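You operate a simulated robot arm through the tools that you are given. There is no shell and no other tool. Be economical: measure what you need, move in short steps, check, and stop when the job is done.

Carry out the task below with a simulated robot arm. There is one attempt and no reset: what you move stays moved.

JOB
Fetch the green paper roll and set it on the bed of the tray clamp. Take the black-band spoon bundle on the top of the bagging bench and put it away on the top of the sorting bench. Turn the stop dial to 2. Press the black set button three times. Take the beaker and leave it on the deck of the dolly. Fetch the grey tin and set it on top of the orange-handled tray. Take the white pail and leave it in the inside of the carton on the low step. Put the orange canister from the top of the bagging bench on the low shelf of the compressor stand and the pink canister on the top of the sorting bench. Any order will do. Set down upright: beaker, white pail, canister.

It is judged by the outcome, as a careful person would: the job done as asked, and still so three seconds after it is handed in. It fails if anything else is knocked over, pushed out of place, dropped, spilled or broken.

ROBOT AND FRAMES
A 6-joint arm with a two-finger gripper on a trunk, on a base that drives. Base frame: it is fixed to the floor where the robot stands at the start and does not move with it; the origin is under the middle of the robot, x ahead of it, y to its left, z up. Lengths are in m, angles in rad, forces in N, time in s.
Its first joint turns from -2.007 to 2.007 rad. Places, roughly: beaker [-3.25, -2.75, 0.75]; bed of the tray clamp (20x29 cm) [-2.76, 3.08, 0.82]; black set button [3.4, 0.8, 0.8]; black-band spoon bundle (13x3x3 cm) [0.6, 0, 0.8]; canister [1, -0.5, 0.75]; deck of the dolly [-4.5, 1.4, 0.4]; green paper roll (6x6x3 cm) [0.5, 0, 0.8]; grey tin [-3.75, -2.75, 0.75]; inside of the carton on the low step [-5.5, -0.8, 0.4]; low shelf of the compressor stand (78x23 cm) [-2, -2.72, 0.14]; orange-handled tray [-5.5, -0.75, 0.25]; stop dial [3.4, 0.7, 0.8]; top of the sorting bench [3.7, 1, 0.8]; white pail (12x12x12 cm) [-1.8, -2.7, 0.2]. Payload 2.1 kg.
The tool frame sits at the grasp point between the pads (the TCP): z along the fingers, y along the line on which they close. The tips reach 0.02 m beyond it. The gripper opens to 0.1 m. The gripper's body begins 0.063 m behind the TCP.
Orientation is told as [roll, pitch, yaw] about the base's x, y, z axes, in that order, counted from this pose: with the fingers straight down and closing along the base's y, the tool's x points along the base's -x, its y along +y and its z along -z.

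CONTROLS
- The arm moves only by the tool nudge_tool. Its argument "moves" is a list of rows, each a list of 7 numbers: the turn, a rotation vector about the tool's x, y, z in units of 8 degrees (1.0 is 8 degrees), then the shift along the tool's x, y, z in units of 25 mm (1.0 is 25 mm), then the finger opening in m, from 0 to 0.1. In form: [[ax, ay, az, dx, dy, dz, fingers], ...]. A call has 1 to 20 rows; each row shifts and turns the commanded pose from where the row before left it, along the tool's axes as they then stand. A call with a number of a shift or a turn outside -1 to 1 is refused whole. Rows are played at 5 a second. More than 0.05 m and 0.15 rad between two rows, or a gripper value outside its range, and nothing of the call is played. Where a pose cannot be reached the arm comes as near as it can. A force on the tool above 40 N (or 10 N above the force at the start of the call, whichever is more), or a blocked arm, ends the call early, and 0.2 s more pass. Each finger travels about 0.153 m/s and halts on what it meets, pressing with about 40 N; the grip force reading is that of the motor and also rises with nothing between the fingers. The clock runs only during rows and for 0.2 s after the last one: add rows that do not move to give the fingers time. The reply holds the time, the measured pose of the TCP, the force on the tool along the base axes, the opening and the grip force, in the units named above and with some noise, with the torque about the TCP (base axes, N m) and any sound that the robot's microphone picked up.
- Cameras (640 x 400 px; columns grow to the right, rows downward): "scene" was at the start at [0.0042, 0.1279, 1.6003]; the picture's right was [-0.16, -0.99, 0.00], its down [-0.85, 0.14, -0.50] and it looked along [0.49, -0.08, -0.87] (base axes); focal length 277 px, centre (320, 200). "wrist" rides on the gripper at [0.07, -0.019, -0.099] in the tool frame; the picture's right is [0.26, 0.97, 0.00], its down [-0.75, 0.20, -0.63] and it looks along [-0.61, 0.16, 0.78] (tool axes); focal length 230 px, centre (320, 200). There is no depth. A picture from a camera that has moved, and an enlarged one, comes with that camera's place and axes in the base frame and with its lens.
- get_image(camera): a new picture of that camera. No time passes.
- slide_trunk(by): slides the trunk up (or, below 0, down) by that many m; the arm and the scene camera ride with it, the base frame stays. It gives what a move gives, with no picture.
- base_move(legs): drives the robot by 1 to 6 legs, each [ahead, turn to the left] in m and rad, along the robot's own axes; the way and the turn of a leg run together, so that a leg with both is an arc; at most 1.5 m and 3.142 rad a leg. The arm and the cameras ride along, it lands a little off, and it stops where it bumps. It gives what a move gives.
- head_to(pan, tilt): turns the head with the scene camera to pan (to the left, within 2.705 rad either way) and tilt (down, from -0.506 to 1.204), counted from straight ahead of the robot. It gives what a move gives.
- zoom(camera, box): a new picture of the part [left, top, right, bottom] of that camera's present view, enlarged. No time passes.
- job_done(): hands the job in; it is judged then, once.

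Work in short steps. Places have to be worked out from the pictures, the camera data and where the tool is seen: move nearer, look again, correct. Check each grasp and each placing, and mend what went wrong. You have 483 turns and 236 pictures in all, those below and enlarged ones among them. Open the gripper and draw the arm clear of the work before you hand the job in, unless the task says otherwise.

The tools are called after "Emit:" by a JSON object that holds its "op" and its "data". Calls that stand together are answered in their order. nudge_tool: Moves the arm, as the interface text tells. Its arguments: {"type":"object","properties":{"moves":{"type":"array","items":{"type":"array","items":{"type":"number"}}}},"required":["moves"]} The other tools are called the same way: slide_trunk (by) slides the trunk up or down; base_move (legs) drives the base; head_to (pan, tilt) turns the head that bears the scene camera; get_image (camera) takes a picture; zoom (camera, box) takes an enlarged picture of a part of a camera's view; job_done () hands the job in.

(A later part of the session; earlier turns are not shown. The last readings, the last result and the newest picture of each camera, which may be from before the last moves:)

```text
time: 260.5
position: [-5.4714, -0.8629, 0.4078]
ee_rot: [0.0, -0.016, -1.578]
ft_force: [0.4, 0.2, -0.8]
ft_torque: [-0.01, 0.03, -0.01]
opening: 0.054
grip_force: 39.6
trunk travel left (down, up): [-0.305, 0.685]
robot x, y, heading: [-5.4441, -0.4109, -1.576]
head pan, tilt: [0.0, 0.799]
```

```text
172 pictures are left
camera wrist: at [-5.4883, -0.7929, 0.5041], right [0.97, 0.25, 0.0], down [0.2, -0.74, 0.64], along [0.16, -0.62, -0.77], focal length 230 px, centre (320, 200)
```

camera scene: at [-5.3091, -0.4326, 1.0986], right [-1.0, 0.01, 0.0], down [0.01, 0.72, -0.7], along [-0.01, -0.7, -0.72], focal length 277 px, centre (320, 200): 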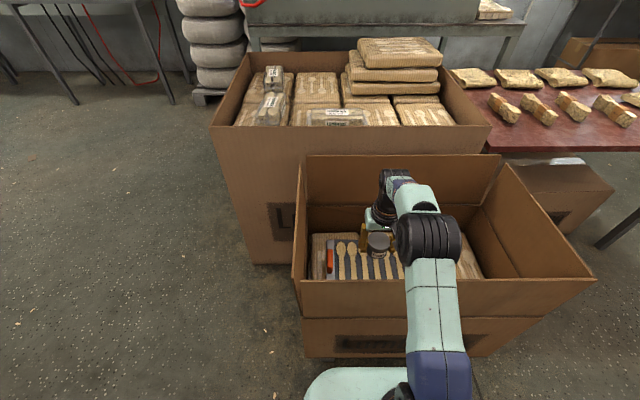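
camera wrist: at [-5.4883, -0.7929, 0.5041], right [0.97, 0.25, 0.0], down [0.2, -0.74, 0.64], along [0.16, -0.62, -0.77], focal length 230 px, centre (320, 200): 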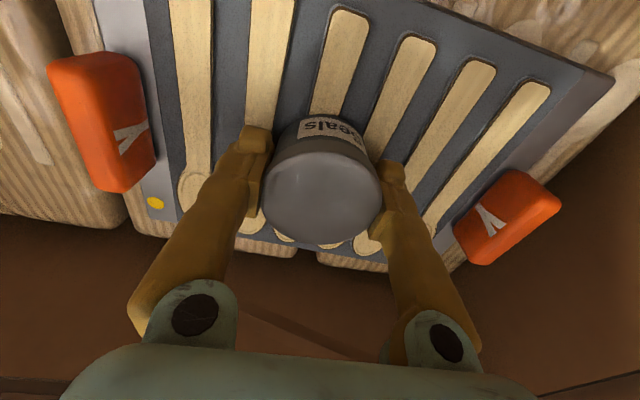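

Emit:
{"op": "nudge_tool", "data": {"moves": [[0, 0, 0, 0, 0, 0.1, 0.03], [0, 0, 0, 0, 0, 0.1, 0.03], [0, 0, 0, 0, 0, 0.1, 0.03], [0, 0, 0, 0, 0, 0.1, 0.03]]}}

```text
time: 261.5
position: [-5.4708, -0.8637, 0.3997]
ee_rot: [-0.003, -0.028, -1.576]
ft_force: [3.8, 0.8, 36.8]
ft_torque: [0.11, -0.09, 0.01]
opening: 0.0543
grip_force: 40.4
trunk travel left (down, up): [-0.305, 0.685]
robot x, y, heading: [-5.4505, -0.4072, -1.579]
head pan, tilt: [0.0, 0.799]
```

Contact. I ease up 2 mm, release, and rise straight.

Emit:
{"op": "nudge_tool", "data": {"moves": [[0, 0, 0, 0, 0, -0.1, 0.03], [0, 0, 0, 0, 0, 0, 0.06], [0, 0, 0, 0, 0, 0, 0.07], [0, 0, 0, 0, 0, 0, 0.08], [0, 0, 0, 0, 0, -0.5, 0.08], [0, 0, 0, 0, 0, -1, 0.08], [0, 0, 0, 0, 0, -1, 0.08]]}}

Emit:
{"op": "get_image", "data": {"camera": "wrist"}}

```text
time: 263.1
position: [-5.4728, -0.8613, 0.4619]
ee_rot: [0.001, -0.016, -1.577]
ft_force: [-0.3, -0.3, 0.1]
ft_torque: [0.03, -0.01, -0.01]
opening: 0.0802
grip_force: 0.0
trunk travel left (down, up): [-0.305, 0.685]
robot x, y, heading: [-5.449, -0.4077, -1.58]
head pan, tilt: [0.0, 0.799]
```

```text
171 pictures are left
camera wrist: at [-5.4896, -0.7915, 0.5589], right [0.97, 0.25, 0.0], down [0.2, -0.74, 0.64], along [0.16, -0.62, -0.77], focal length 230 px, centre (320, 200)
```

wrist: 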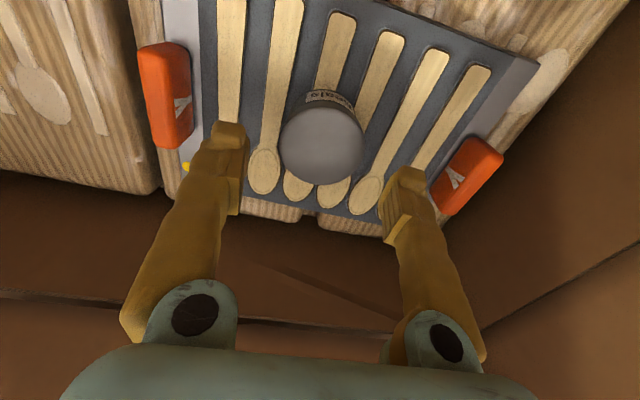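

Tin rests centrally on the tray. I raise the trunk, back out and drive to the compressor stand for the pail.

Emit:
{"op": "slide_trunk", "data": {"by": 0.4}}

Emit:
{"op": "slide_trunk", "data": {"by": 0.13}}

Emit:
{"op": "base_move", "data": {"legs": [[-0.4, 0], [0, 1.1], [1.5, 0], [1.5, 0], [0.6, 0], [0, -1.1]]}}

Emit:
{"op": "get_image", "data": {"camera": "scene"}}

```text
time: 266.9
position: [-5.4723, -0.8614, 0.8618]
ee_rot: [-0.001, -0.016, -1.577]
ft_force: [0.0, -0.4, 0.3]
ft_torque: [0.01, -0.01, 0.0]
opening: 0.0802
grip_force: 0.1
trunk travel left (down, up): [-0.705, 0.285]
robot x, y, heading: [-5.4466, -0.4109, -1.578]
head pan, tilt: [0.0, 0.799]
```

```text
time: 268.5
position: [-5.4728, -0.8612, 0.9918]
ee_rot: [0.0, -0.016, -1.579]
ft_force: [-1.0, 0.6, 0.4]
ft_torque: [0.04, -0.02, 0.01]
opening: 0.08
grip_force: 0.2
trunk travel left (down, up): [-0.835, 0.155]
robot x, y, heading: [-5.447, -0.4057, -1.576]
head pan, tilt: [0.0, 0.799]
```

```text
time: 293.5
position: [-2.2368, -2.035, 0.9912]
ee_rot: [-0.001, -0.015, -1.559]
ft_force: [-0.6, -0.7, 0.0]
ft_torque: [-0.03, 0.04, -0.04]
opening: 0.0801
grip_force: 0.1
trunk travel left (down, up): [-0.835, 0.155]
robot x, y, heading: [-2.2225, -1.5842, -1.555]
head pan, tilt: [0.0, 0.799]
```

```text
170 pictures are left
camera scene: at [-2.0813, -1.6025, 1.6286], right [-1.0, -0.01, 0.0], down [-0.01, 0.72, -0.7], along [0.01, -0.7, -0.72], focal length 277 px, centre (320, 200)
```

scene: 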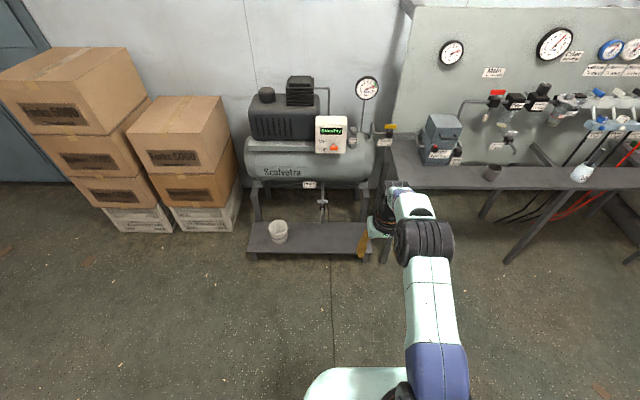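

Pail at ≈(−1.806, −2.70) on the low shelf (y −2.83…−2.59). I shift sideways to line up at x≈−1.81 and look closer.

Emit:
{"op": "nudge_tool", "data": {"moves": [[0, 0, 0, 1, 0, 0, 0.1], [0, 0, 0, 1, 0, 0, 0.1], [0, 0, 0, 1, 0, 0, 0.1], [0, 0, 0, 1, 0, 0, 0.1]]}}

Emit:
{"op": "base_move", "data": {"legs": [[0, 0.785], [0.57, 0], [0, -0.8], [0.15, 0]]}}

Emit:
{"op": "head_to", "data": {"pan": 0, "tilt": 0.9}}

Emit:
{"op": "get_image", "data": {"camera": "scene"}}

```text
time: 294.5
position: [-2.2366, -1.9344, 0.9919]
ee_rot: [0.001, -0.017, -1.56]
ft_force: [0.3, 0.0, 0.1]
ft_torque: [-0.04, -0.02, 0.0]
opening: 0.1003
grip_force: 0.1
trunk travel left (down, up): [-0.835, 0.155]
robot x, y, heading: [-2.2141, -1.5833, -1.555]
head pan, tilt: [0.0, 0.799]
```

```text
time: 302.9
position: [-1.8278, -2.4813, 0.9918]
ee_rot: [-0.001, -0.018, -1.569]
ft_force: [-0.3, -1.0, -0.3]
ft_torque: [0.01, 0.0, 0.02]
opening: 0.1
grip_force: 0.0
trunk travel left (down, up): [-0.835, 0.155]
robot x, y, heading: [-1.8092, -2.1315, -1.568]
head pan, tilt: [0.0, 0.799]
```

```text
time: 303.6
position: [-1.8282, -2.4828, 0.9899]
ee_rot: [0.001, -0.015, -1.568]
ft_force: [0.1, -0.4, -0.2]
ft_torque: [0.0, -0.05, -0.01]
opening: 0.1002
grip_force: 0.0
trunk travel left (down, up): [-0.835, 0.155]
robot x, y, heading: [-1.8044, -2.1304, -1.572]
head pan, tilt: [0.0, 0.901]
```

```text
169 pictures are left
camera scene: at [-1.668, -2.1467, 1.6207], right [-1.0, 0.0, 0.0], down [0.0, 0.78, -0.62], along [0.0, -0.62, -0.78], focal length 277 px, centre (320, 200)
```

scene: 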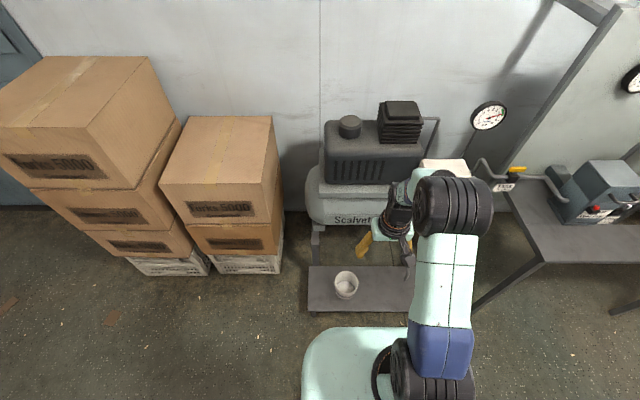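

Emit:
{"op": "zoom", "data": {"camera": "scene", "box": [290, 180, 450, 330]}}

Emit:
{"op": "get_image", "data": {"camera": "wrist"}}

```text
2.67 times, centred on (370, 255) of scene
camera zoom: at [-1.668, -2.1467, 1.6207], right [-1.0, 0.0, 0.0], down [0.0, 0.78, -0.62], along [0.0, -0.62, -0.78], focal length 740 px, centre (187, 53)
```

zoom: 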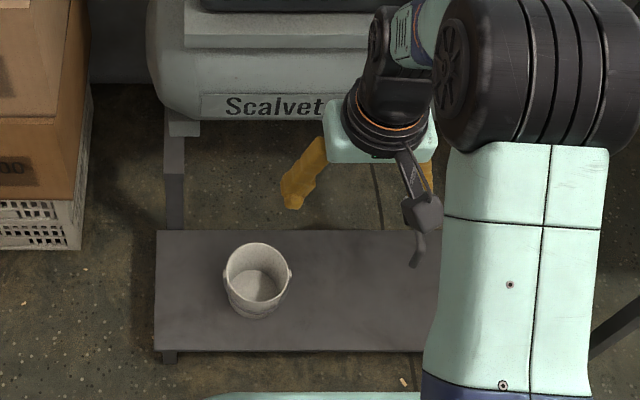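

```text
167 pictures are left
camera wrist: at [-1.8455, -2.4129, 1.0887], right [0.97, 0.26, 0.0], down [0.2, -0.74, 0.64], along [0.16, -0.62, -0.77], focal length 230 px, centre (320, 200)
```

wrist: 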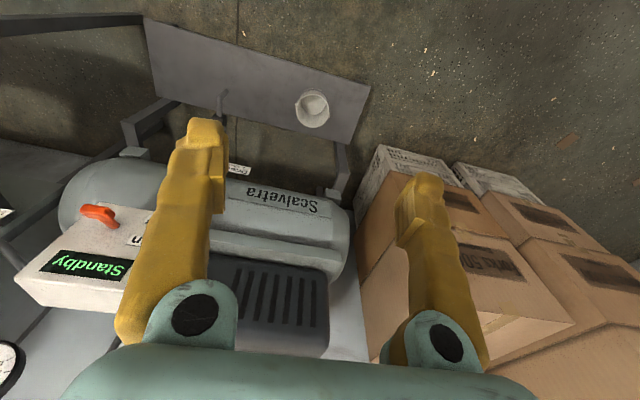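

The pail is empty, rim ≈12–13 cm, centre ≈(−1.805, −2.69): too wide for the gripper, so I'll pinch its near wall. I rotate the gripper 90° so it closes along y, and move in.

Emit:
{"op": "nudge_tool", "data": {"moves": [[0, 0, 1, 0, 0, 0, 0.06], [0, 0, 1, 0, 0, 0, 0.06], [0, 0, 1, 0, 0, 0, 0.06], [0, 0, 1, 0, 0, 0, 0.06], [0, 0, 1, 0, 0, 0, 0.06], [0, 0, 1, 0, 0, 0, 0.06], [0, 0, 1, 0, 0, 0, 0.06], [0, 0, 1, 0, 0, 0, 0.06], [0, 0, 1, 0, 0, 0, 0.06], [0, 0, 1, 0, 0, 0, 0.06], [0, 0, 1, 0, 0, 0, 0.06], [0, 0, 0.25, 0, 0, 0, 0.06]]}}

Emit:
{"op": "base_move", "data": {"legs": [[0.1, 0]]}}

Emit:
{"op": "slide_trunk", "data": {"by": -0.4}}

Emit:
{"op": "get_image", "data": {"camera": "wrist"}}

```text
time: 306.2
position: [-1.829, -2.4819, 0.9916]
ee_rot: [0.014, 0.0, 3.142]
ft_force: [0.6, 0.3, -0.3]
ft_torque: [0.0, 0.02, 0.03]
opening: 0.06
grip_force: 0.1
trunk travel left (down, up): [-0.835, 0.155]
robot x, y, heading: [-1.8115, -2.1286, -1.569]
head pan, tilt: [0.0, 0.901]
```

```text
time: 307.4
position: [-1.8275, -2.5695, 0.9948]
ee_rot: [0.027, 0.0, -3.137]
ft_force: [-0.4, 0.6, 0.9]
ft_torque: [-0.03, 0.0, 0.01]
opening: 0.0601
grip_force: 0.0
trunk travel left (down, up): [-0.835, 0.155]
robot x, y, heading: [-1.8059, -2.2285, -1.567]
head pan, tilt: [0.0, 0.901]
```

```text
time: 311.2
position: [-1.8273, -2.5794, 0.5926]
ee_rot: [0.016, 0.0, -3.138]
ft_force: [0.3, -0.1, -0.2]
ft_torque: [-0.03, -0.04, 0.02]
opening: 0.0602
grip_force: 0.1
trunk travel left (down, up): [-0.435, 0.555]
robot x, y, heading: [-1.8063, -2.2279, -1.566]
head pan, tilt: [0.0, 0.901]
```

```text
166 pictures are left
camera wrist: at [-1.7564, -2.5594, 0.6899], right [0.26, -0.96, 0.02], down [-0.75, -0.19, 0.63], along [-0.61, -0.18, -0.77], focal length 230 px, centre (320, 200)
```

wrist: 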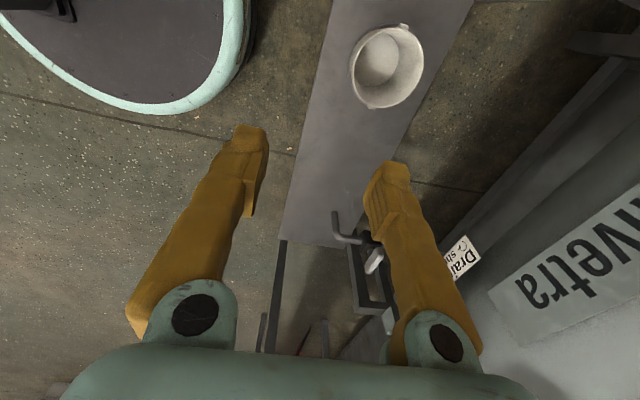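

Pail centre ≈(−1.793, −2.695) with ears on its ±x sides; the near wall is at y≈−2.637. I move over the near wall and lower to just above the rim.

Emit:
{"op": "nudge_tool", "data": {"moves": [[0, 0, 0, 0.64, 1, 0, 0.06], [0, 0, 0, 0.64, 1, 0, 0.06], [0, 0, 0, 0, 0.28, 0, 0.06]]}}

Emit:
{"op": "slide_trunk", "data": {"by": -0.24}}

Emit:
{"op": "get_image", "data": {"camera": "wrist"}}

Emit:
{"op": "get_image", "data": {"camera": "scene"}}

```text
time: 312.0
position: [-1.7942, -2.6366, 0.5921]
ee_rot: [0.014, 0.0, -3.136]
ft_force: [0.1, -0.9, 0.5]
ft_torque: [-0.01, 0.01, 0.0]
opening: 0.06
grip_force: 0.1
trunk travel left (down, up): [-0.435, 0.555]
robot x, y, heading: [-1.8055, -2.2265, -1.567]
head pan, tilt: [0.0, 0.901]
```

```text
time: 314.5
position: [-1.7954, -2.6363, 0.3522]
ee_rot: [0.016, 0.0, -3.139]
ft_force: [-0.3, -0.4, 0.6]
ft_torque: [-0.01, 0.0, -0.02]
opening: 0.06
grip_force: 0.1
trunk travel left (down, up): [-0.195, 0.795]
robot x, y, heading: [-1.8032, -2.2304, -1.568]
head pan, tilt: [0.0, 0.901]
```

```text
165 pictures are left
camera wrist: at [-1.7242, -2.6167, 0.4503], right [0.26, -0.96, 0.02], down [-0.75, -0.19, 0.63], along [-0.61, -0.18, -0.77], focal length 230 px, centre (320, 200)
```

wrist: 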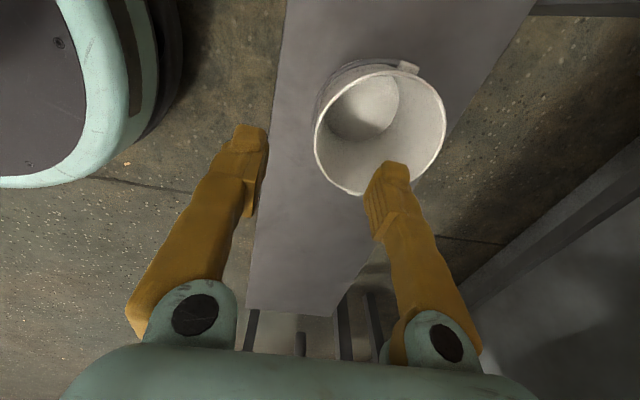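

```text
164 pictures are left
camera scene: at [-1.6679, -2.2442, 0.9807], right [-1.0, 0.0, 0.0], down [0.0, 0.78, -0.62], along [0.0, -0.62, -0.78], focal length 277 px, centre (320, 200)
```

scene: 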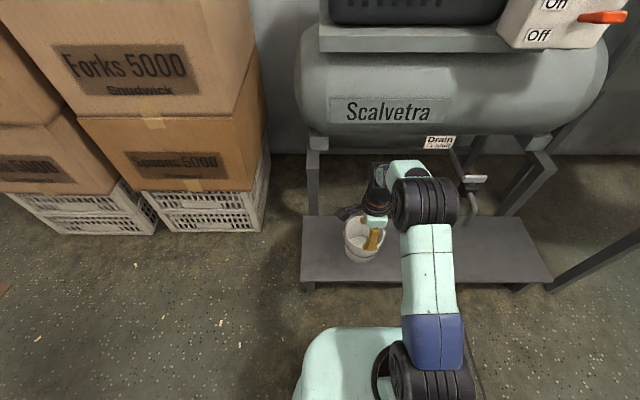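

Rim ≈ z 0.245, near wall y≈−2.638, right between the fingers. I lower 0.09 with a check before the last bit.

Emit:
{"op": "slide_trunk", "data": {"by": -0.09}}

Emit:
{"op": "get_image", "data": {"camera": "wrist"}}

```text
time: 315.7
position: [-1.7943, -2.636, 0.2621]
ee_rot: [0.015, 0.001, -3.137]
ft_force: [0.6, -0.4, -0.3]
ft_torque: [0.0, -0.04, 0.03]
opening: 0.0601
grip_force: 0.0
trunk travel left (down, up): [-0.105, 0.885]
robot x, y, heading: [-1.8072, -2.2293, -1.565]
head pan, tilt: [0.0, 0.901]
```

```text
163 pictures are left
camera wrist: at [-1.7242, -2.6168, 0.3602], right [0.26, -0.96, 0.02], down [-0.75, -0.19, 0.63], along [-0.61, -0.18, -0.77], focal length 230 px, centre (320, 200)
```

wrist: 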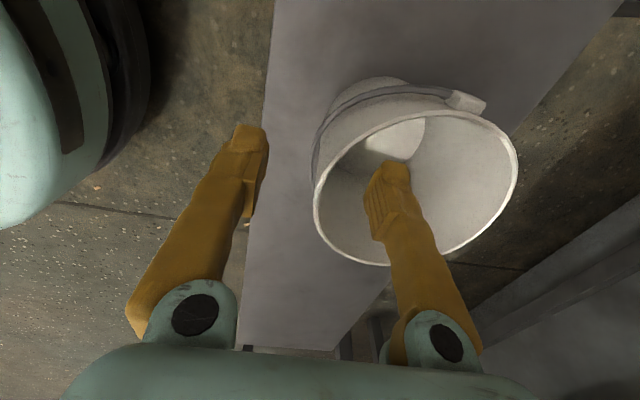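

The inner finger is inside the pail, wall between. I lower 3.5 cm more and close.

Emit:
{"op": "nudge_tool", "data": {"moves": [[0, 0, 0, 0, 0, 0.7, 0.06], [0, 0, 0, 0, 0, 0.6, 0.06], [0, 0, 0, 0, 0, 0, 0.06]]}}

Emit:
{"op": "get_image", "data": {"camera": "wrist"}}

```text
time: 316.5
position: [-1.7937, -2.6362, 0.229]
ee_rot: [0.018, 0.0, -3.138]
ft_force: [0.4, 1.2, 0.4]
ft_torque: [0.0, 0.0, 0.03]
opening: 0.0602
grip_force: 0.1
trunk travel left (down, up): [-0.105, 0.885]
robot x, y, heading: [-1.8056, -2.2317, -1.565]
head pan, tilt: [0.0, 0.901]
```

```text
162 pictures are left
camera wrist: at [-1.7236, -2.6165, 0.3268], right [0.26, -0.96, 0.02], down [-0.75, -0.19, 0.63], along [-0.61, -0.18, -0.77], focal length 230 px, centre (320, 200)
```

wrist: 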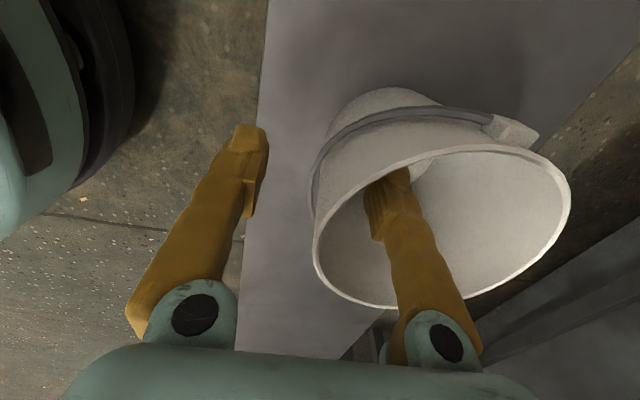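

I close on the wall.

Emit:
{"op": "nudge_tool", "data": {"moves": [[0, 0, 0, 0, 0, 0.2, 0.05], [0, 0, 0, 0, 0, 0, 0.03], [0, 0, 0, 0, 0, 0, 0.015], [0, 0, 0, 0, 0, 0, 0.0], [0, 0, 0, 0, 0, 0, 0.0], [0, 0, 0, 0, 0, 0, 0.0]]}}

Emit:
{"op": "get_image", "data": {"camera": "wrist"}}

```text
time: 317.9
position: [-1.7927, -2.636, 0.2243]
ee_rot: [0.016, -0.001, -3.138]
ft_force: [0.1, -0.2, 0.0]
ft_torque: [-0.03, -0.04, 0.0]
opening: 0.0061
grip_force: 31.2
trunk travel left (down, up): [-0.105, 0.885]
robot x, y, heading: [-1.8055, -2.2272, -1.567]
head pan, tilt: [0.0, 0.901]
```

```text
161 pictures are left
camera wrist: at [-1.7236, -2.6168, 0.322], right [0.26, -0.96, 0.02], down [-0.75, -0.19, 0.63], along [-0.61, -0.18, -0.77], focal length 230 px, centre (320, 200)
```

wrist: 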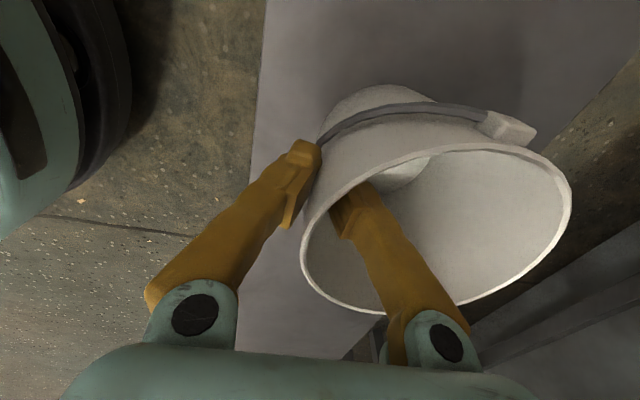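

Gripped at 6 mm (wall). I lift a bit to test the hold.

Emit:
{"op": "nudge_tool", "data": {"moves": [[0, 0, 0, 0, 0, 0, 0.0], [0, 0, 0, 0, 0, -0.5, 0.0], [0, 0, 0, 0, 0, -0.7, 0.0], [0, 0, 0, 0, 0, -0.7, 0.0]]}}

Emit:
{"op": "get_image", "data": {"camera": "wrist"}}

Emit:
{"op": "get_image", "data": {"camera": "scene"}}

```text
time: 318.9
position: [-1.7941, -2.6352, 0.273]
ee_rot: [0.014, -0.001, -3.139]
ft_force: [0.7, 0.2, -1.0]
ft_torque: [0.07, 0.02, 0.03]
opening: 0.006
grip_force: 31.2
trunk travel left (down, up): [-0.105, 0.885]
robot x, y, heading: [-1.8041, -2.2258, -1.567]
head pan, tilt: [0.0, 0.901]
```

```text
160 pictures are left
camera wrist: at [-1.7233, -2.6156, 0.37], right [0.26, -0.96, 0.02], down [-0.75, -0.19, 0.63], along [-0.61, -0.18, -0.77], focal length 230 px, centre (320, 200)
```

wrist: 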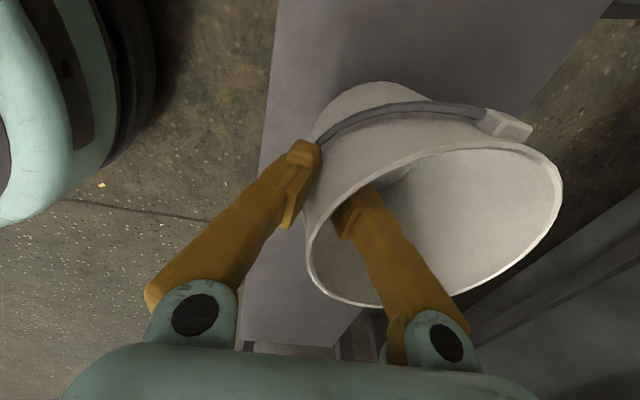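

```text
159 pictures are left
camera scene: at [-1.6679, -2.2444, 0.8906], right [-1.0, 0.0, 0.0], down [0.0, 0.78, -0.62], along [0.0, -0.62, -0.78], focal length 277 px, centre (320, 200)
```

scene: 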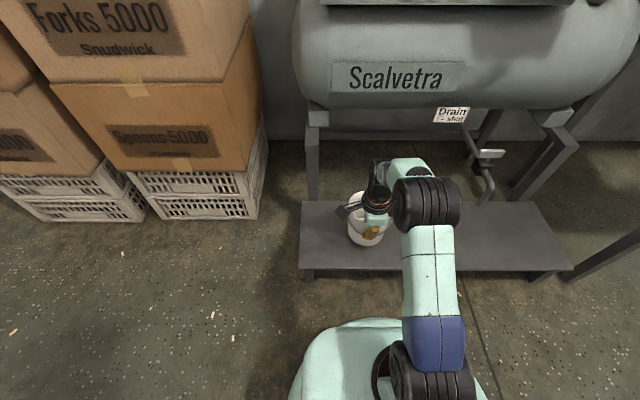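

Pail is held well. I back away, raise the trunk, and drive back to the carton, this time at x≈−5.7.

Emit:
{"op": "base_move", "data": {"legs": [[-0.52, 0]]}}

Emit:
{"op": "slide_trunk", "data": {"by": 0.4}}

Emit:
{"op": "slide_trunk", "data": {"by": 0.33}}

Emit:
{"op": "base_move", "data": {"legs": [[0, -1.98], [1.4, 0], [1.4, 0], [1.35, 0]]}}

Emit:
{"op": "get_image", "data": {"camera": "wrist"}}

```text
time: 322.0
position: [-1.7963, -2.1167, 0.2717]
ee_rot: [0.016, 0.001, 3.142]
ft_force: [0.1, 1.2, -1.6]
ft_torque: [0.1, 0.02, 0.0]
opening: 0.006
grip_force: 30.9
trunk travel left (down, up): [-0.105, 0.885]
robot x, y, heading: [-1.8075, -1.7099, -1.574]
head pan, tilt: [0.0, 0.901]
```

```text
time: 325.8
position: [-1.7958, -2.1167, 0.6732]
ee_rot: [0.015, 0.0, 3.142]
ft_force: [0.1, -1.0, -1.2]
ft_torque: [0.05, -0.03, -0.03]
opening: 0.006
grip_force: 31.6
trunk travel left (down, up): [-0.505, 0.485]
robot x, y, heading: [-1.8072, -1.7111, -1.569]
head pan, tilt: [0.0, 0.901]
```

```text
time: 329.1
position: [-1.7978, -2.1164, 1.0028]
ee_rot: [0.014, -0.001, 3.141]
ft_force: [-0.2, 0.4, -1.6]
ft_torque: [0.09, -0.03, 0.02]
opening: 0.0061
grip_force: 30.7
trunk travel left (down, up): [-0.835, 0.155]
robot x, y, heading: [-1.8043, -1.709, -1.572]
head pan, tilt: [0.0, 0.901]
```

```text
time: 353.5
position: [-5.8853, 0.1961, 1.0015]
ee_rot: [0.015, -0.001, 1.138]
ft_force: [0.0, -1.7, -1.2]
ft_torque: [-0.05, -0.06, 0.0]
opening: 0.006
grip_force: 31.9
trunk travel left (down, up): [-0.835, 0.155]
robot x, y, heading: [-5.5117, 0.0397, 2.709]
head pan, tilt: [0.0, 0.901]
```

```text
158 pictures are left
camera wrist: at [-5.8953, 0.1245, 1.0999], right [-0.98, 0.17, 0.02], down [0.14, 0.76, 0.63], along [0.1, 0.63, -0.77], focal length 230 px, centre (320, 200)
```

wrist: 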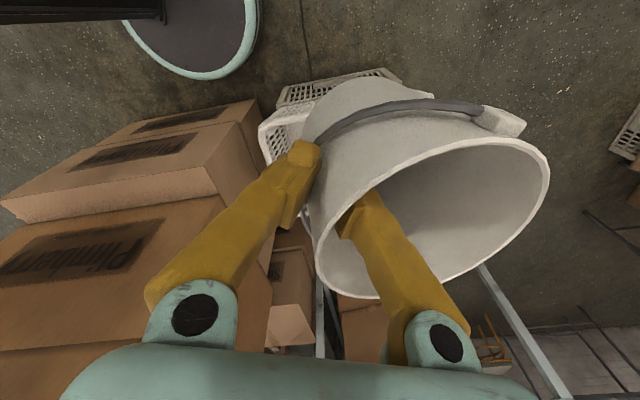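

I correct: small turn left, 0.2 m, then face the carton, and look.

Emit:
{"op": "base_move", "data": {"legs": [[0, 0.64], [0.2, 0], [0, 1.363]]}}

Emit:
{"op": "get_image", "data": {"camera": "scene"}}

```text
time: 360.2
position: [-5.7046, -0.4093, 1.0015]
ee_rot: [0.015, 0.001, 3.132]
ft_force: [-0.3, -0.9, -2.1]
ft_torque: [0.04, -0.01, -0.01]
opening: 0.0057
grip_force: 31.5
trunk travel left (down, up): [-0.835, 0.155]
robot x, y, heading: [-5.7126, 0.0001, -1.579]
head pan, tilt: [0.0, 0.901]
```

```text
157 pictures are left
camera scene: at [-5.574, -0.0202, 1.6207], right [-1.0, 0.01, 0.0], down [0.01, 0.78, -0.62], along [-0.01, -0.62, -0.78], focal length 277 px, centre (320, 200)
```

scene: 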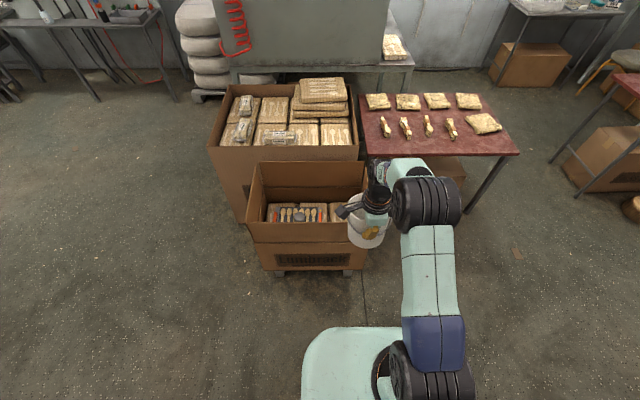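

I drive in 0.39 m, shift the tool 1.5 cm west, and lower 0.36 to check.

Emit:
{"op": "base_move", "data": {"legs": [[0.385, 0.008]]}}

Emit:
{"op": "nudge_tool", "data": {"moves": [[0, 0, 0, -0.6, 0, 0, 0.0]]}}

Emit:
{"op": "get_image", "data": {"camera": "scene"}}

Emit:
{"op": "get_image", "data": {"camera": "wrist"}}

```text
time: 362.6
position: [-5.7038, -0.7947, 1.0029]
ee_rot: [0.018, 0.001, 3.139]
ft_force: [0.4, 1.3, -1.3]
ft_torque: [0.06, 0.01, 0.0]
opening: 0.0059
grip_force: 31.7
trunk travel left (down, up): [-0.835, 0.155]
robot x, y, heading: [-5.7154, -0.387, -1.574]
head pan, tilt: [0.0, 0.901]
```

```text
time: 363.0
position: [-5.7198, -0.7952, 1.0012]
ee_rot: [0.017, -0.001, 3.138]
ft_force: [0.5, -0.6, -1.4]
ft_torque: [0.09, 0.01, 0.03]
opening: 0.0061
grip_force: 31.2
trunk travel left (down, up): [-0.835, 0.155]
robot x, y, heading: [-5.7131, -0.3899, -1.576]
head pan, tilt: [0.0, 0.901]
```

```text
156 pictures are left
camera scene: at [-5.5772, -0.4051, 1.6208], right [-1.0, 0.0, 0.0], down [0.0, 0.78, -0.62], along [0.0, -0.62, -0.78], focal length 277 px, centre (320, 200)
```

scene: 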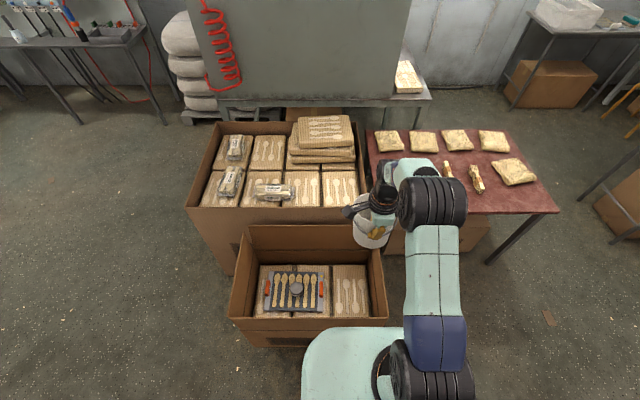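

```text
155 pictures are left
camera wrist: at [-5.6495, -0.7762, 1.0996], right [0.26, -0.97, 0.02], down [-0.75, -0.19, 0.63], along [-0.61, -0.17, -0.77], focal length 230 px, centre (320, 200)
```

wrist: 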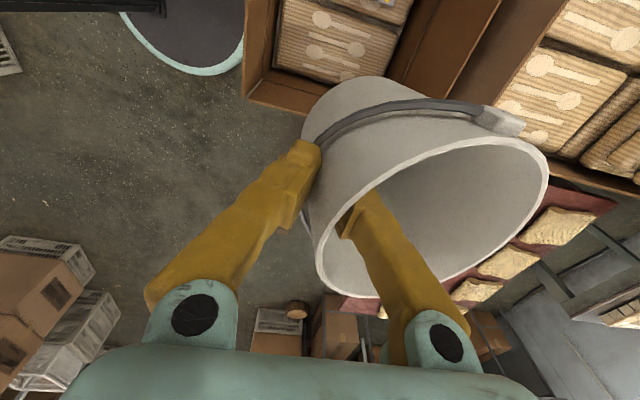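

Pack centre is at (−5.716, −0.876); alignment is good. I lower 0.38.

Emit:
{"op": "slide_trunk", "data": {"by": -0.38}}

Emit:
{"op": "get_image", "data": {"camera": "scene"}}

Emit:
{"op": "get_image", "data": {"camera": "wrist"}}

```text
time: 366.7
position: [-5.7188, -0.7959, 0.6209]
ee_rot: [0.016, 0.0, 3.14]
ft_force: [0.0, -0.2, -1.5]
ft_torque: [0.06, -0.01, 0.01]
opening: 0.0061
grip_force: 31.3
trunk travel left (down, up): [-0.455, 0.535]
robot x, y, heading: [-5.7164, -0.3916, -1.57]
head pan, tilt: [0.0, 0.901]
```

```text
154 pictures are left
camera scene: at [-5.5761, -0.4057, 1.2407], right [-1.0, 0.0, 0.0], down [0.0, 0.78, -0.62], along [0.0, -0.62, -0.78], focal length 277 px, centre (320, 200)
```

scene: 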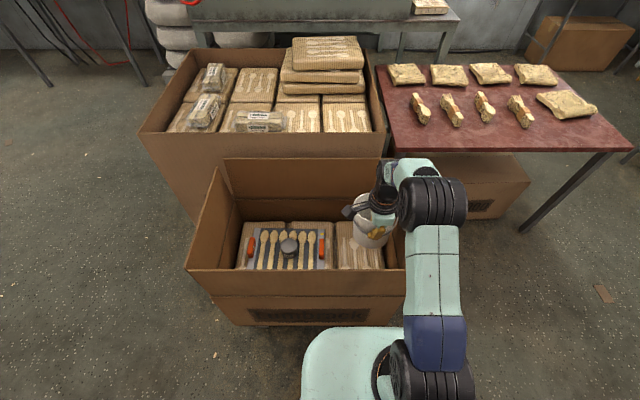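

```text
153 pictures are left
camera wrist: at [-5.6488, -0.7766, 0.7194], right [0.26, -0.97, 0.02], down [-0.75, -0.19, 0.63], along [-0.61, -0.17, -0.77], focal length 230 px, centre (320, 200)
```

wrist: 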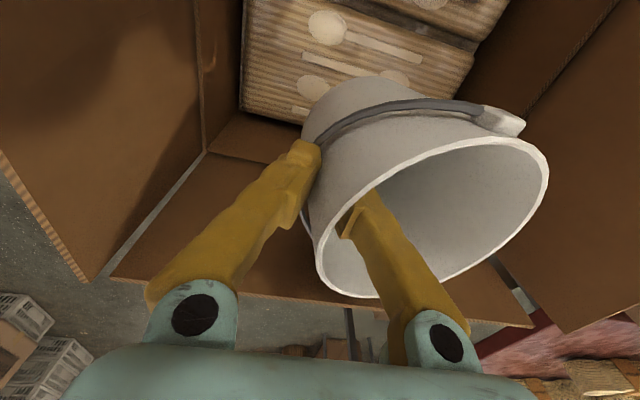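

The west wall is nearer than thought (≈−5.79), tray handle edge ≈−5.60; I shift the pail 2.7 cm east and lower further.

Emit:
{"op": "nudge_tool", "data": {"moves": [[0, 0, 0, 0.6, 0, 0, 0.0], [0, 0, 0, 0.47, 0, 0, 0.0]]}}

Emit:
{"op": "slide_trunk", "data": {"by": -0.1}}

Emit:
{"op": "get_image", "data": {"camera": "scene"}}

Emit:
{"op": "get_image", "data": {"camera": "wrist"}}

```text
time: 367.3
position: [-5.6913, -0.7975, 0.6221]
ee_rot: [0.017, 0.0, 3.141]
ft_force: [0.0, -0.1, -1.3]
ft_torque: [0.07, 0.01, 0.0]
opening: 0.0059
grip_force: 31.8
trunk travel left (down, up): [-0.455, 0.535]
robot x, y, heading: [-5.7141, -0.3871, -1.568]
head pan, tilt: [0.0, 0.901]
```

```text
time: 368.6
position: [-5.6928, -0.796, 0.5226]
ee_rot: [0.017, 0.0, 3.14]
ft_force: [-0.7, -0.8, -1.1]
ft_torque: [0.09, 0.01, -0.02]
opening: 0.0059
grip_force: 32.4
trunk travel left (down, up): [-0.355, 0.635]
robot x, y, heading: [-5.7073, -0.3895, -1.572]
head pan, tilt: [0.0, 0.901]
```

```text
152 pictures are left
camera scene: at [-5.5761, -0.4056, 1.1407], right [-1.0, 0.0, 0.0], down [0.0, 0.78, -0.62], along [0.0, -0.62, -0.78], focal length 277 px, centre (320, 200)
```

scene: 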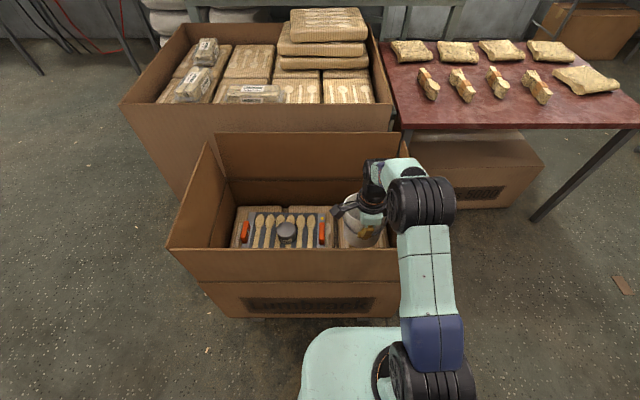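

```text
151 pictures are left
camera wrist: at [-5.6216, -0.7776, 0.62], right [0.26, -0.97, 0.02], down [-0.75, -0.19, 0.63], along [-0.61, -0.17, -0.77], focal length 230 px, centre (320, 200)
```

wrist: 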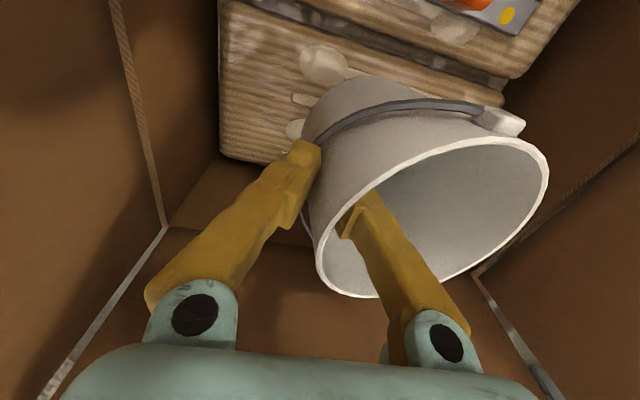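

The pail is over the pack with clearance. I lower further, then in small steps.

Emit:
{"op": "nudge_tool", "data": {"moves": [[0, 0, 0, 0, 0, 0.8, 0.0], [0, 0, 0, 0, 0, 0.6, 0.0], [0, 0, 0, 0, 0, 0.2, 0.0], [0, 0, 0, 0, 0, 0.2, 0.0], [0, 0, 0, 0, 0, 0.15, 0.0], [0, 0, 0, 0, 0, 0.15, 0.0], [0, 0, 0, 0, 0, 0.15, 0.0]]}}

```text
time: 370.2
position: [-5.6929, -0.7969, 0.4663]
ee_rot: [0.015, 0.0, 3.14]
ft_force: [-0.1, 0.3, -1.8]
ft_torque: [0.07, 0.0, 0.02]
opening: 0.0061
grip_force: 31.5
trunk travel left (down, up): [-0.355, 0.635]
robot x, y, heading: [-5.715, -0.3913, -1.572]
head pan, tilt: [0.0, 0.901]
```

Emit:
{"op": "nudge_tool", "data": {"moves": [[0, 0, 0, 0, 0, 0.12, 0.0], [0, 0, 0, 0, 0, 0.12, 0.0], [0, 0, 0, 0, 0, 0.12, 0.0], [0, 0, 0, 0, 0, 0.12, 0.0], [0, 0, 0, 0, 0, 0.12, 0.0]]}}

Emit:
{"op": "get_image", "data": {"camera": "wrist"}}

```text
time: 371.4
position: [-5.6913, -0.7974, 0.4506]
ee_rot: [0.015, 0.0, 3.14]
ft_force: [-0.5, 0.6, 0.0]
ft_torque: [-0.02, -0.04, 0.0]
opening: 0.0061
grip_force: 31.2
trunk travel left (down, up): [-0.355, 0.635]
robot x, y, heading: [-5.7158, -0.3912, -1.571]
head pan, tilt: [0.0, 0.901]
```

```text
150 pictures are left
camera wrist: at [-5.6212, -0.779, 0.5487], right [0.26, -0.97, 0.02], down [-0.75, -0.19, 0.63], along [-0.61, -0.17, -0.77], focal length 230 px, centre (320, 200)
```

wrist: 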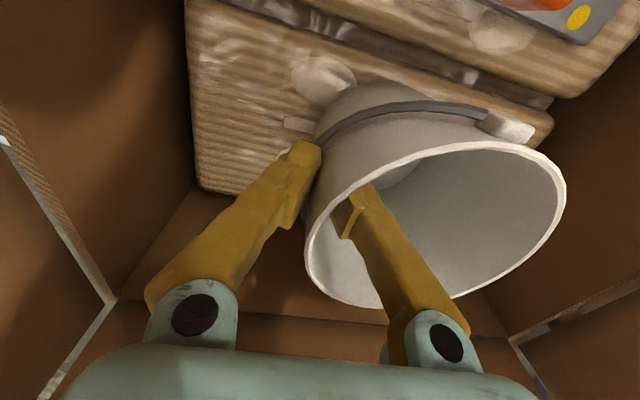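

The weight is off the gripper (force ≈0) – contact. I press 1.5 mm more, open and lift out.

Emit:
{"op": "nudge_tool", "data": {"moves": [[0, 0, 0, 0, 0, 0.06, 0.0], [0, 0, 0, 0, 0, 0, 0.015], [0, 0, 0, 0, 0, 0, 0.03], [0, 0, 0, 0, 0, 0, 0.045], [0, 0, 0, 0, 0, 0, 0.05], [0, 0, 0, 0, 0, -0.5, 0.05], [0, 0, 0, 0, 0, -1, 0.05], [0, 0, 0, 0, 0, -1, 0.05]]}}

Emit:
{"op": "get_image", "data": {"camera": "wrist"}}

```text
time: 373.2
position: [-5.6916, -0.795, 0.5109]
ee_rot: [0.015, 0.001, 3.141]
ft_force: [-0.2, -0.5, -0.3]
ft_torque: [0.02, 0.01, -0.01]
opening: 0.0498
grip_force: 0.1
trunk travel left (down, up): [-0.355, 0.635]
robot x, y, heading: [-5.7154, -0.3905, -1.57]
head pan, tilt: [0.0, 0.901]
```

```text
149 pictures are left
camera wrist: at [-5.6206, -0.7777, 0.6089], right [0.26, -0.97, 0.01], down [-0.75, -0.19, 0.63], along [-0.61, -0.17, -0.77], focal length 230 px, centre (320, 200)
```

wrist: 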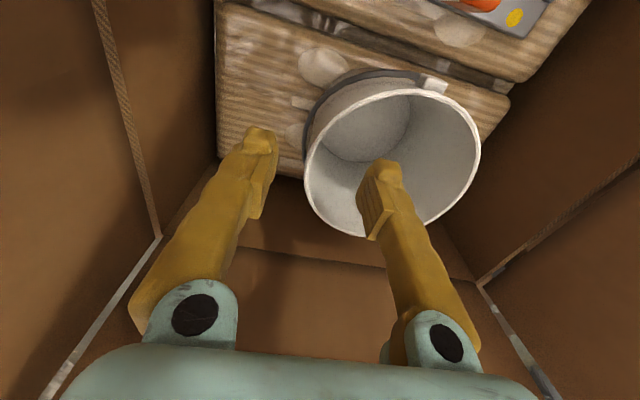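

Pail stands in the carton. I raise the trunk and verify from the scene camera.

Emit:
{"op": "slide_trunk", "data": {"by": 0.4}}

Emit:
{"op": "slide_trunk", "data": {"by": 0.1}}

Emit:
{"op": "zoom", "data": {"camera": "scene", "box": [220, 210, 420, 340]}}

```text
time: 377.0
position: [-5.6914, -0.797, 0.9112]
ee_rot: [0.015, 0.001, 3.14]
ft_force: [-0.4, 0.4, -0.2]
ft_torque: [-0.02, 0.04, 0.01]
opening: 0.05
grip_force: 0.1
trunk travel left (down, up): [-0.755, 0.235]
robot x, y, heading: [-5.7116, -0.3882, -1.575]
head pan, tilt: [0.0, 0.901]
```

```text
time: 378.4
position: [-5.6913, -0.7968, 1.0102]
ee_rot: [0.016, -0.002, 3.139]
ft_force: [-1.1, 0.7, -0.1]
ft_torque: [-0.04, -0.02, -0.01]
opening: 0.0498
grip_force: 0.1
trunk travel left (down, up): [-0.855, 0.135]
robot x, y, heading: [-5.7144, -0.3892, -1.573]
head pan, tilt: [0.0, 0.901]
```

```text
3.08 times, centred on (320, 275) of scene
camera zoom: at [-5.5759, -0.4056, 1.6406], right [-1.0, 0.0, 0.0], down [0.0, 0.78, -0.62], along [0.0, -0.62, -0.78], focal length 853 px, centre (320, -31)
```

zoom: 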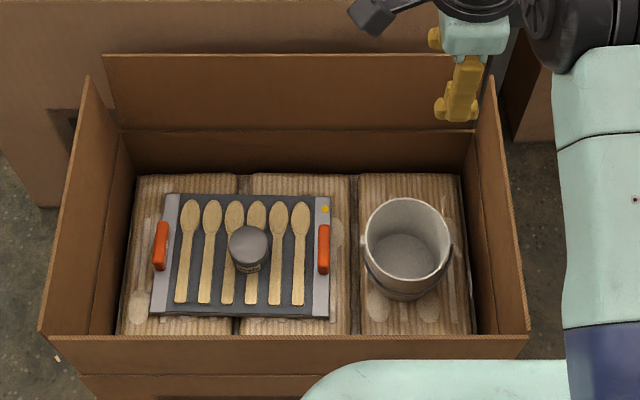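

Tin on tray and pail in carton both look right. Next the bagging bench: I drive back along the known open route.

Emit:
{"op": "base_move", "data": {"legs": [[-0.4, 0], [0, 1.573], [1.3, 0], [1.2, 0], [0, 1.257], [1.0, 0]]}}

Emit:
{"op": "head_to", "data": {"pan": -0.6, "tilt": 0.5}}

Emit:
{"op": "get_image", "data": {"camera": "scene"}}

```text
time: 404.5
position: [-2.7694, 1.3288, 1.0107]
ee_rot: [0.017, -0.001, -0.324]
ft_force: [0.1, 0.6, -0.2]
ft_torque: [0.0, -0.02, -0.01]
opening: 0.0501
grip_force: 0.1
trunk travel left (down, up): [-0.855, 0.135]
robot x, y, heading: [-2.8749, 0.9337, 1.251]
head pan, tilt: [0.0, 0.901]
```

```text
time: 405.5
position: [-2.7686, 1.3289, 1.0116]
ee_rot: [0.015, 0.002, -0.322]
ft_force: [0.3, 1.3, -0.1]
ft_torque: [-0.02, 0.02, 0.01]
opening: 0.0502
grip_force: 0.1
trunk travel left (down, up): [-0.855, 0.135]
robot x, y, heading: [-2.8739, 0.9356, 1.25]
head pan, tilt: [-0.6, 0.499]
```

```text
147 pictures are left
camera scene: at [-2.9568, 0.9751, 1.6745], right [0.6, -0.8, 0.0], down [-0.38, -0.29, -0.88], along [0.7, 0.53, -0.48], focal length 277 px, centre (320, 200)
```

scene: 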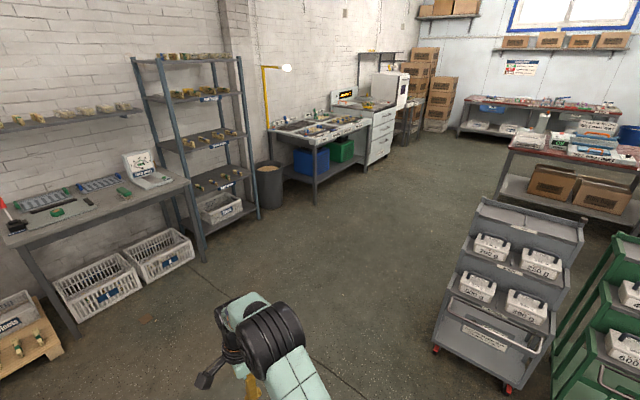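

Route is clear. I continue to the front of the bagging bench.

Emit:
{"op": "base_move", "data": {"legs": [[0.95, 0], [0, -1.25], [1.1, 0], [1.1, 0], [0, -1.571], [0.9, 0]]}}

Emit:
{"op": "head_to", "data": {"pan": 0.6, "tilt": 0.5}}

Emit:
{"op": "get_image", "data": {"camera": "scene"}}

```text
time: 432.0
position: [-0.2865, 0.6161, 1.0108]
ee_rot: [0.017, 0.0, -3.082]
ft_force: [0.6, -0.2, 0.1]
ft_torque: [0.01, 0.0, 0.02]
opening: 0.0501
grip_force: 0.0
trunk travel left (down, up): [-0.855, 0.135]
robot x, y, heading: [-0.3315, 1.0203, -1.511]
head pan, tilt: [-0.6, 0.499]
```

```text
time: 433.4
position: [-0.2875, 0.6168, 1.0114]
ee_rot: [0.016, 0.002, -3.081]
ft_force: [0.7, 0.5, -0.9]
ft_torque: [0.0, 0.01, 0.01]
opening: 0.0503
grip_force: 0.0
trunk travel left (down, up): [-0.855, 0.135]
robot x, y, heading: [-0.3327, 1.0225, -1.512]
head pan, tilt: [0.6, 0.499]
```

```text
146 pictures are left
camera scene: at [-0.1448, 1.0183, 1.6745], right [-0.79, -0.61, 0.0], down [-0.29, 0.38, -0.88], along [0.54, -0.69, -0.48], focal length 277 px, centre (320, 200)
```

scene: 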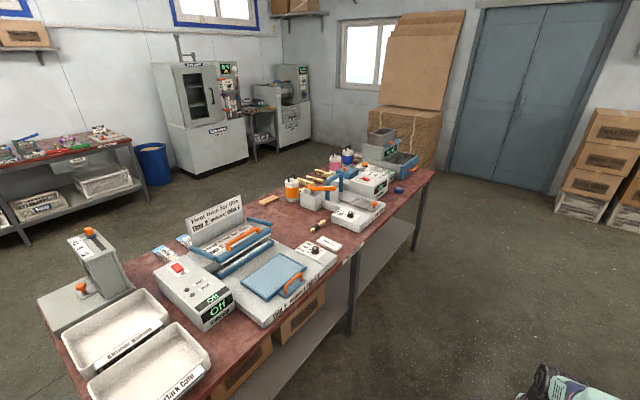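

I drive down in front of the spoon bundle and face the bench.

Emit:
{"op": "base_move", "data": {"legs": [[0.98, 0], [0, 1.51], [0.38, 0]]}}

Emit:
{"op": "head_to", "data": {"pan": 0.0, "tilt": 1.0}}

Emit:
{"op": "get_image", "data": {"camera": "scene"}}

Emit:
{"op": "get_image", "data": {"camera": "wrist"}}

```text
time: 444.3
position: [0.514, 0.0751, 1.0122]
ee_rot: [0.018, 0.001, -1.559]
ft_force: [-0.2, 0.1, 0.2]
ft_torque: [0.01, -0.03, -0.02]
opening: 0.05
grip_force: 0.1
trunk travel left (down, up): [-0.855, 0.135]
robot x, y, heading: [0.1103, 0.0428, 0.013]
head pan, tilt: [0.6, 0.499]
```

```text
time: 445.3
position: [0.5157, 0.0738, 1.0107]
ee_rot: [0.016, 0.001, -1.56]
ft_force: [0.1, 0.3, -0.1]
ft_torque: [0.03, 0.02, 0.02]
opening: 0.0498
grip_force: 0.2
trunk travel left (down, up): [-0.855, 0.135]
robot x, y, heading: [0.1078, 0.0461, 0.01]
head pan, tilt: [0.0, 1.0]
```

```text
145 pictures are left
camera scene: at [0.1126, 0.1859, 1.6335], right [0.01, -1.0, 0.0], down [-0.84, -0.01, -0.54], along [0.54, 0.01, -0.84], focal length 277 px, centre (320, 200)
```

scene: 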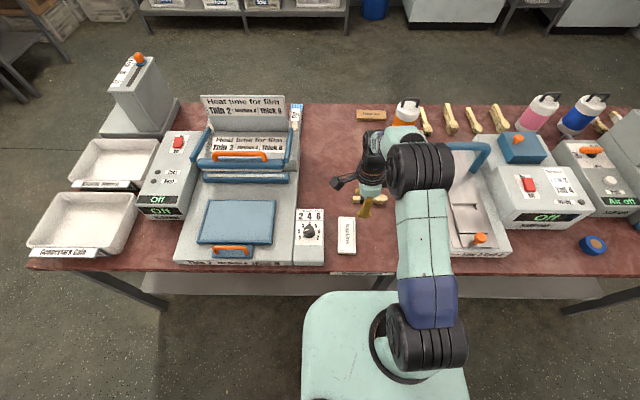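

```text
144 pictures are left
camera wrist: at [0.4939, 0.1435, 1.1088], right [0.96, 0.27, 0.02], down [0.2, -0.75, 0.63], along [0.18, -0.61, -0.77], focal length 230 px, centre (320, 200)
```

wrist: 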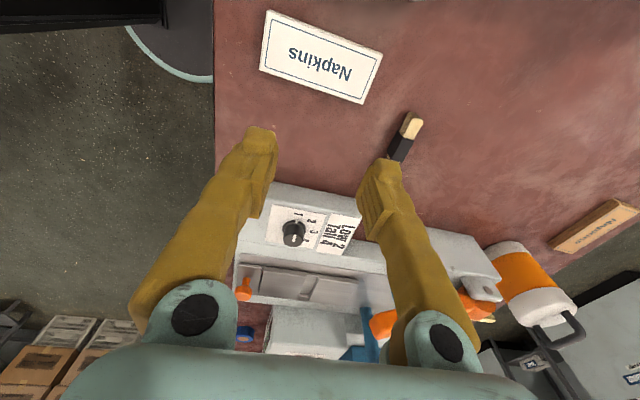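

Bundle centre ≈(0.66, 0.02), lying along y; current gripper orientation suits. I advance 4 cm, lower the trunk 0.13, tilt the tool 10° forward and extend.

Emit:
{"op": "base_move", "data": {"legs": [[0.04, 0]]}}

Emit:
{"op": "slide_trunk", "data": {"by": -0.12}}

Emit:
{"op": "nudge_tool", "data": {"moves": [[-0.6, 0, 0, -0.9, 0, 0, 0.06], [-0.65, 0, 0, -0.8, 0, 0, 0.06], [0, 0, 0, 0, 0.98, 0.17, 0.06], [0, 0, 0, 0, 0.98, 0.17, 0.06], [0, 0, 0, 0, 0.98, 0.17, 0.06]]}}

Emit:
{"op": "get_image", "data": {"camera": "wrist"}}

```text
time: 446.1
position: [0.5465, 0.0757, 1.0155]
ee_rot: [0.026, 0.0, -1.559]
ft_force: [0.0, -0.4, -0.2]
ft_torque: [0.0, 0.01, 0.0]
opening: 0.0499
grip_force: 0.0
trunk travel left (down, up): [-0.855, 0.135]
robot x, y, heading: [0.1431, 0.0478, 0.011]
head pan, tilt: [0.0, 1.0]
```

```text
time: 447.6
position: [0.5543, 0.0759, 0.8919]
ee_rot: [0.02, 0.0, -1.558]
ft_force: [0.9, 0.2, -0.3]
ft_torque: [0.0, -0.03, 0.0]
opening: 0.0502
grip_force: 0.1
trunk travel left (down, up): [-0.735, 0.255]
robot x, y, heading: [0.1465, 0.0433, 0.014]
head pan, tilt: [0.0, 1.0]
```

```text
time: 448.8
position: [0.6277, 0.0352, 0.8951]
ee_rot: [0.193, 0.0, -1.557]
ft_force: [0.6, -0.3, -0.8]
ft_torque: [0.01, -0.02, 0.0]
opening: 0.0599
grip_force: 0.0
trunk travel left (down, up): [-0.735, 0.255]
robot x, y, heading: [0.1443, 0.0466, 0.012]
head pan, tilt: [0.0, 1.0]
```

```text
143 pictures are left
camera wrist: at [0.5913, 0.1026, 0.9879], right [0.94, 0.27, 0.19], down [0.09, -0.75, 0.66], along [0.32, -0.6, -0.73], focal length 230 px, centre (320, 200)
```

wrist: 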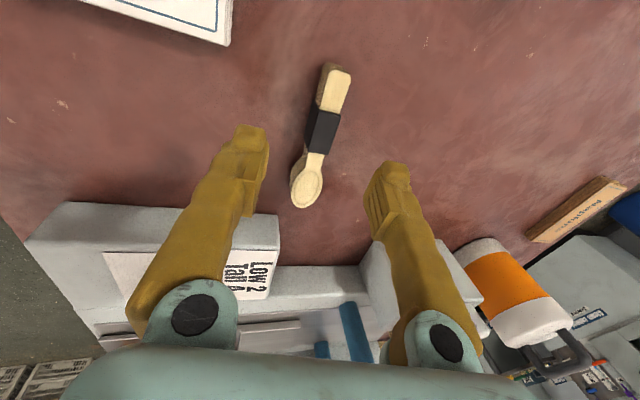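

Bundle lies at x≈0.647, y −0.03…0.08. I move 2 cm forward, 1.5 cm right, and descend to z≈0.835.

Emit:
{"op": "nudge_tool", "data": {"moves": [[0, 0, 0, -0.6, 0.78, 0.15, 0.06], [0, 0, 0, 0, -0.15, 0.8, 0.06], [0, 0, 0, 0, -0.15, 0.8, 0.06], [0, 0, 0, 0, -0.15, 0.8, 0.06]]}}

Emit:
{"op": "get_image", "data": {"camera": "wrist"}}

```text
time: 449.8
position: [0.6502, 0.0189, 0.8343]
ee_rot: [0.195, 0.001, -1.56]
ft_force: [-0.1, -0.1, 0.1]
ft_torque: [-0.03, 0.0, 0.01]
opening: 0.06
grip_force: 0.1
trunk travel left (down, up): [-0.735, 0.255]
robot x, y, heading: [0.1422, 0.0457, 0.012]
head pan, tilt: [0.0, 1.0]
```

```text
142 pictures are left
camera wrist: at [0.6129, 0.088, 0.9261], right [0.94, 0.27, 0.19], down [0.08, -0.75, 0.66], along [0.32, -0.6, -0.73], focal length 230 px, centre (320, 200)
```

wrist: 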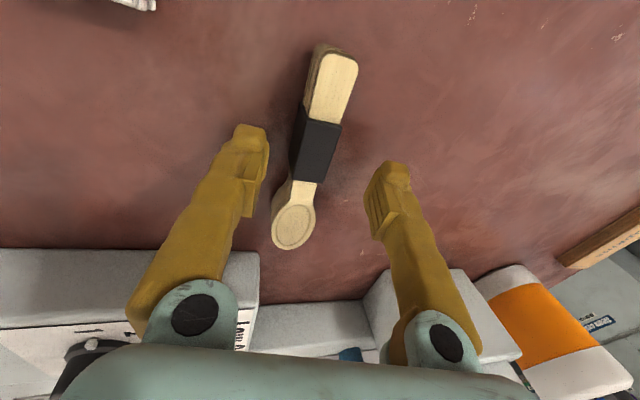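

I shift to the band (y≈0.033), descend 6 mm and close.

Emit:
{"op": "nudge_tool", "data": {"moves": [[0, 0, 0, 0.55, -0.15, 0, 0.06], [0, 0, 0, 0, -0.05, 0.22, 0.06], [0, 0, 0, 0, 0, 0, 0.03], [0, 0, 0, 0, 0, 0, 0.01], [0, 0, 0, 0, 0, 0, 0.0], [0, 0, 0, 0, 0, 0, 0.0]]}}

Emit:
{"op": "get_image", "data": {"camera": "wrist"}}

```text
time: 451.2
position: [0.6457, 0.0343, 0.8265]
ee_rot: [0.193, 0.0, -1.558]
ft_force: [-0.2, 0.1, 0.7]
ft_torque: [-0.04, 0.02, -0.03]
opening: 0.0141
grip_force: 39.9
trunk travel left (down, up): [-0.735, 0.255]
robot x, y, heading: [0.1476, 0.0478, 0.01]
head pan, tilt: [0.0, 1.0]
```

```text
141 pictures are left
camera wrist: at [0.6081, 0.1018, 0.9196], right [0.94, 0.27, 0.19], down [0.08, -0.75, 0.66], along [0.32, -0.6, -0.73], focal length 230 px, centre (320, 200)
```

wrist: 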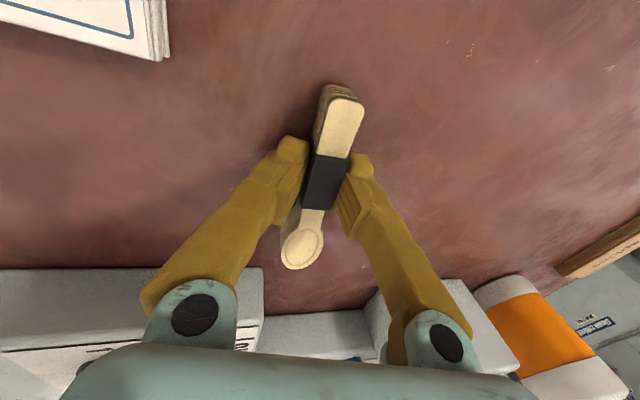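

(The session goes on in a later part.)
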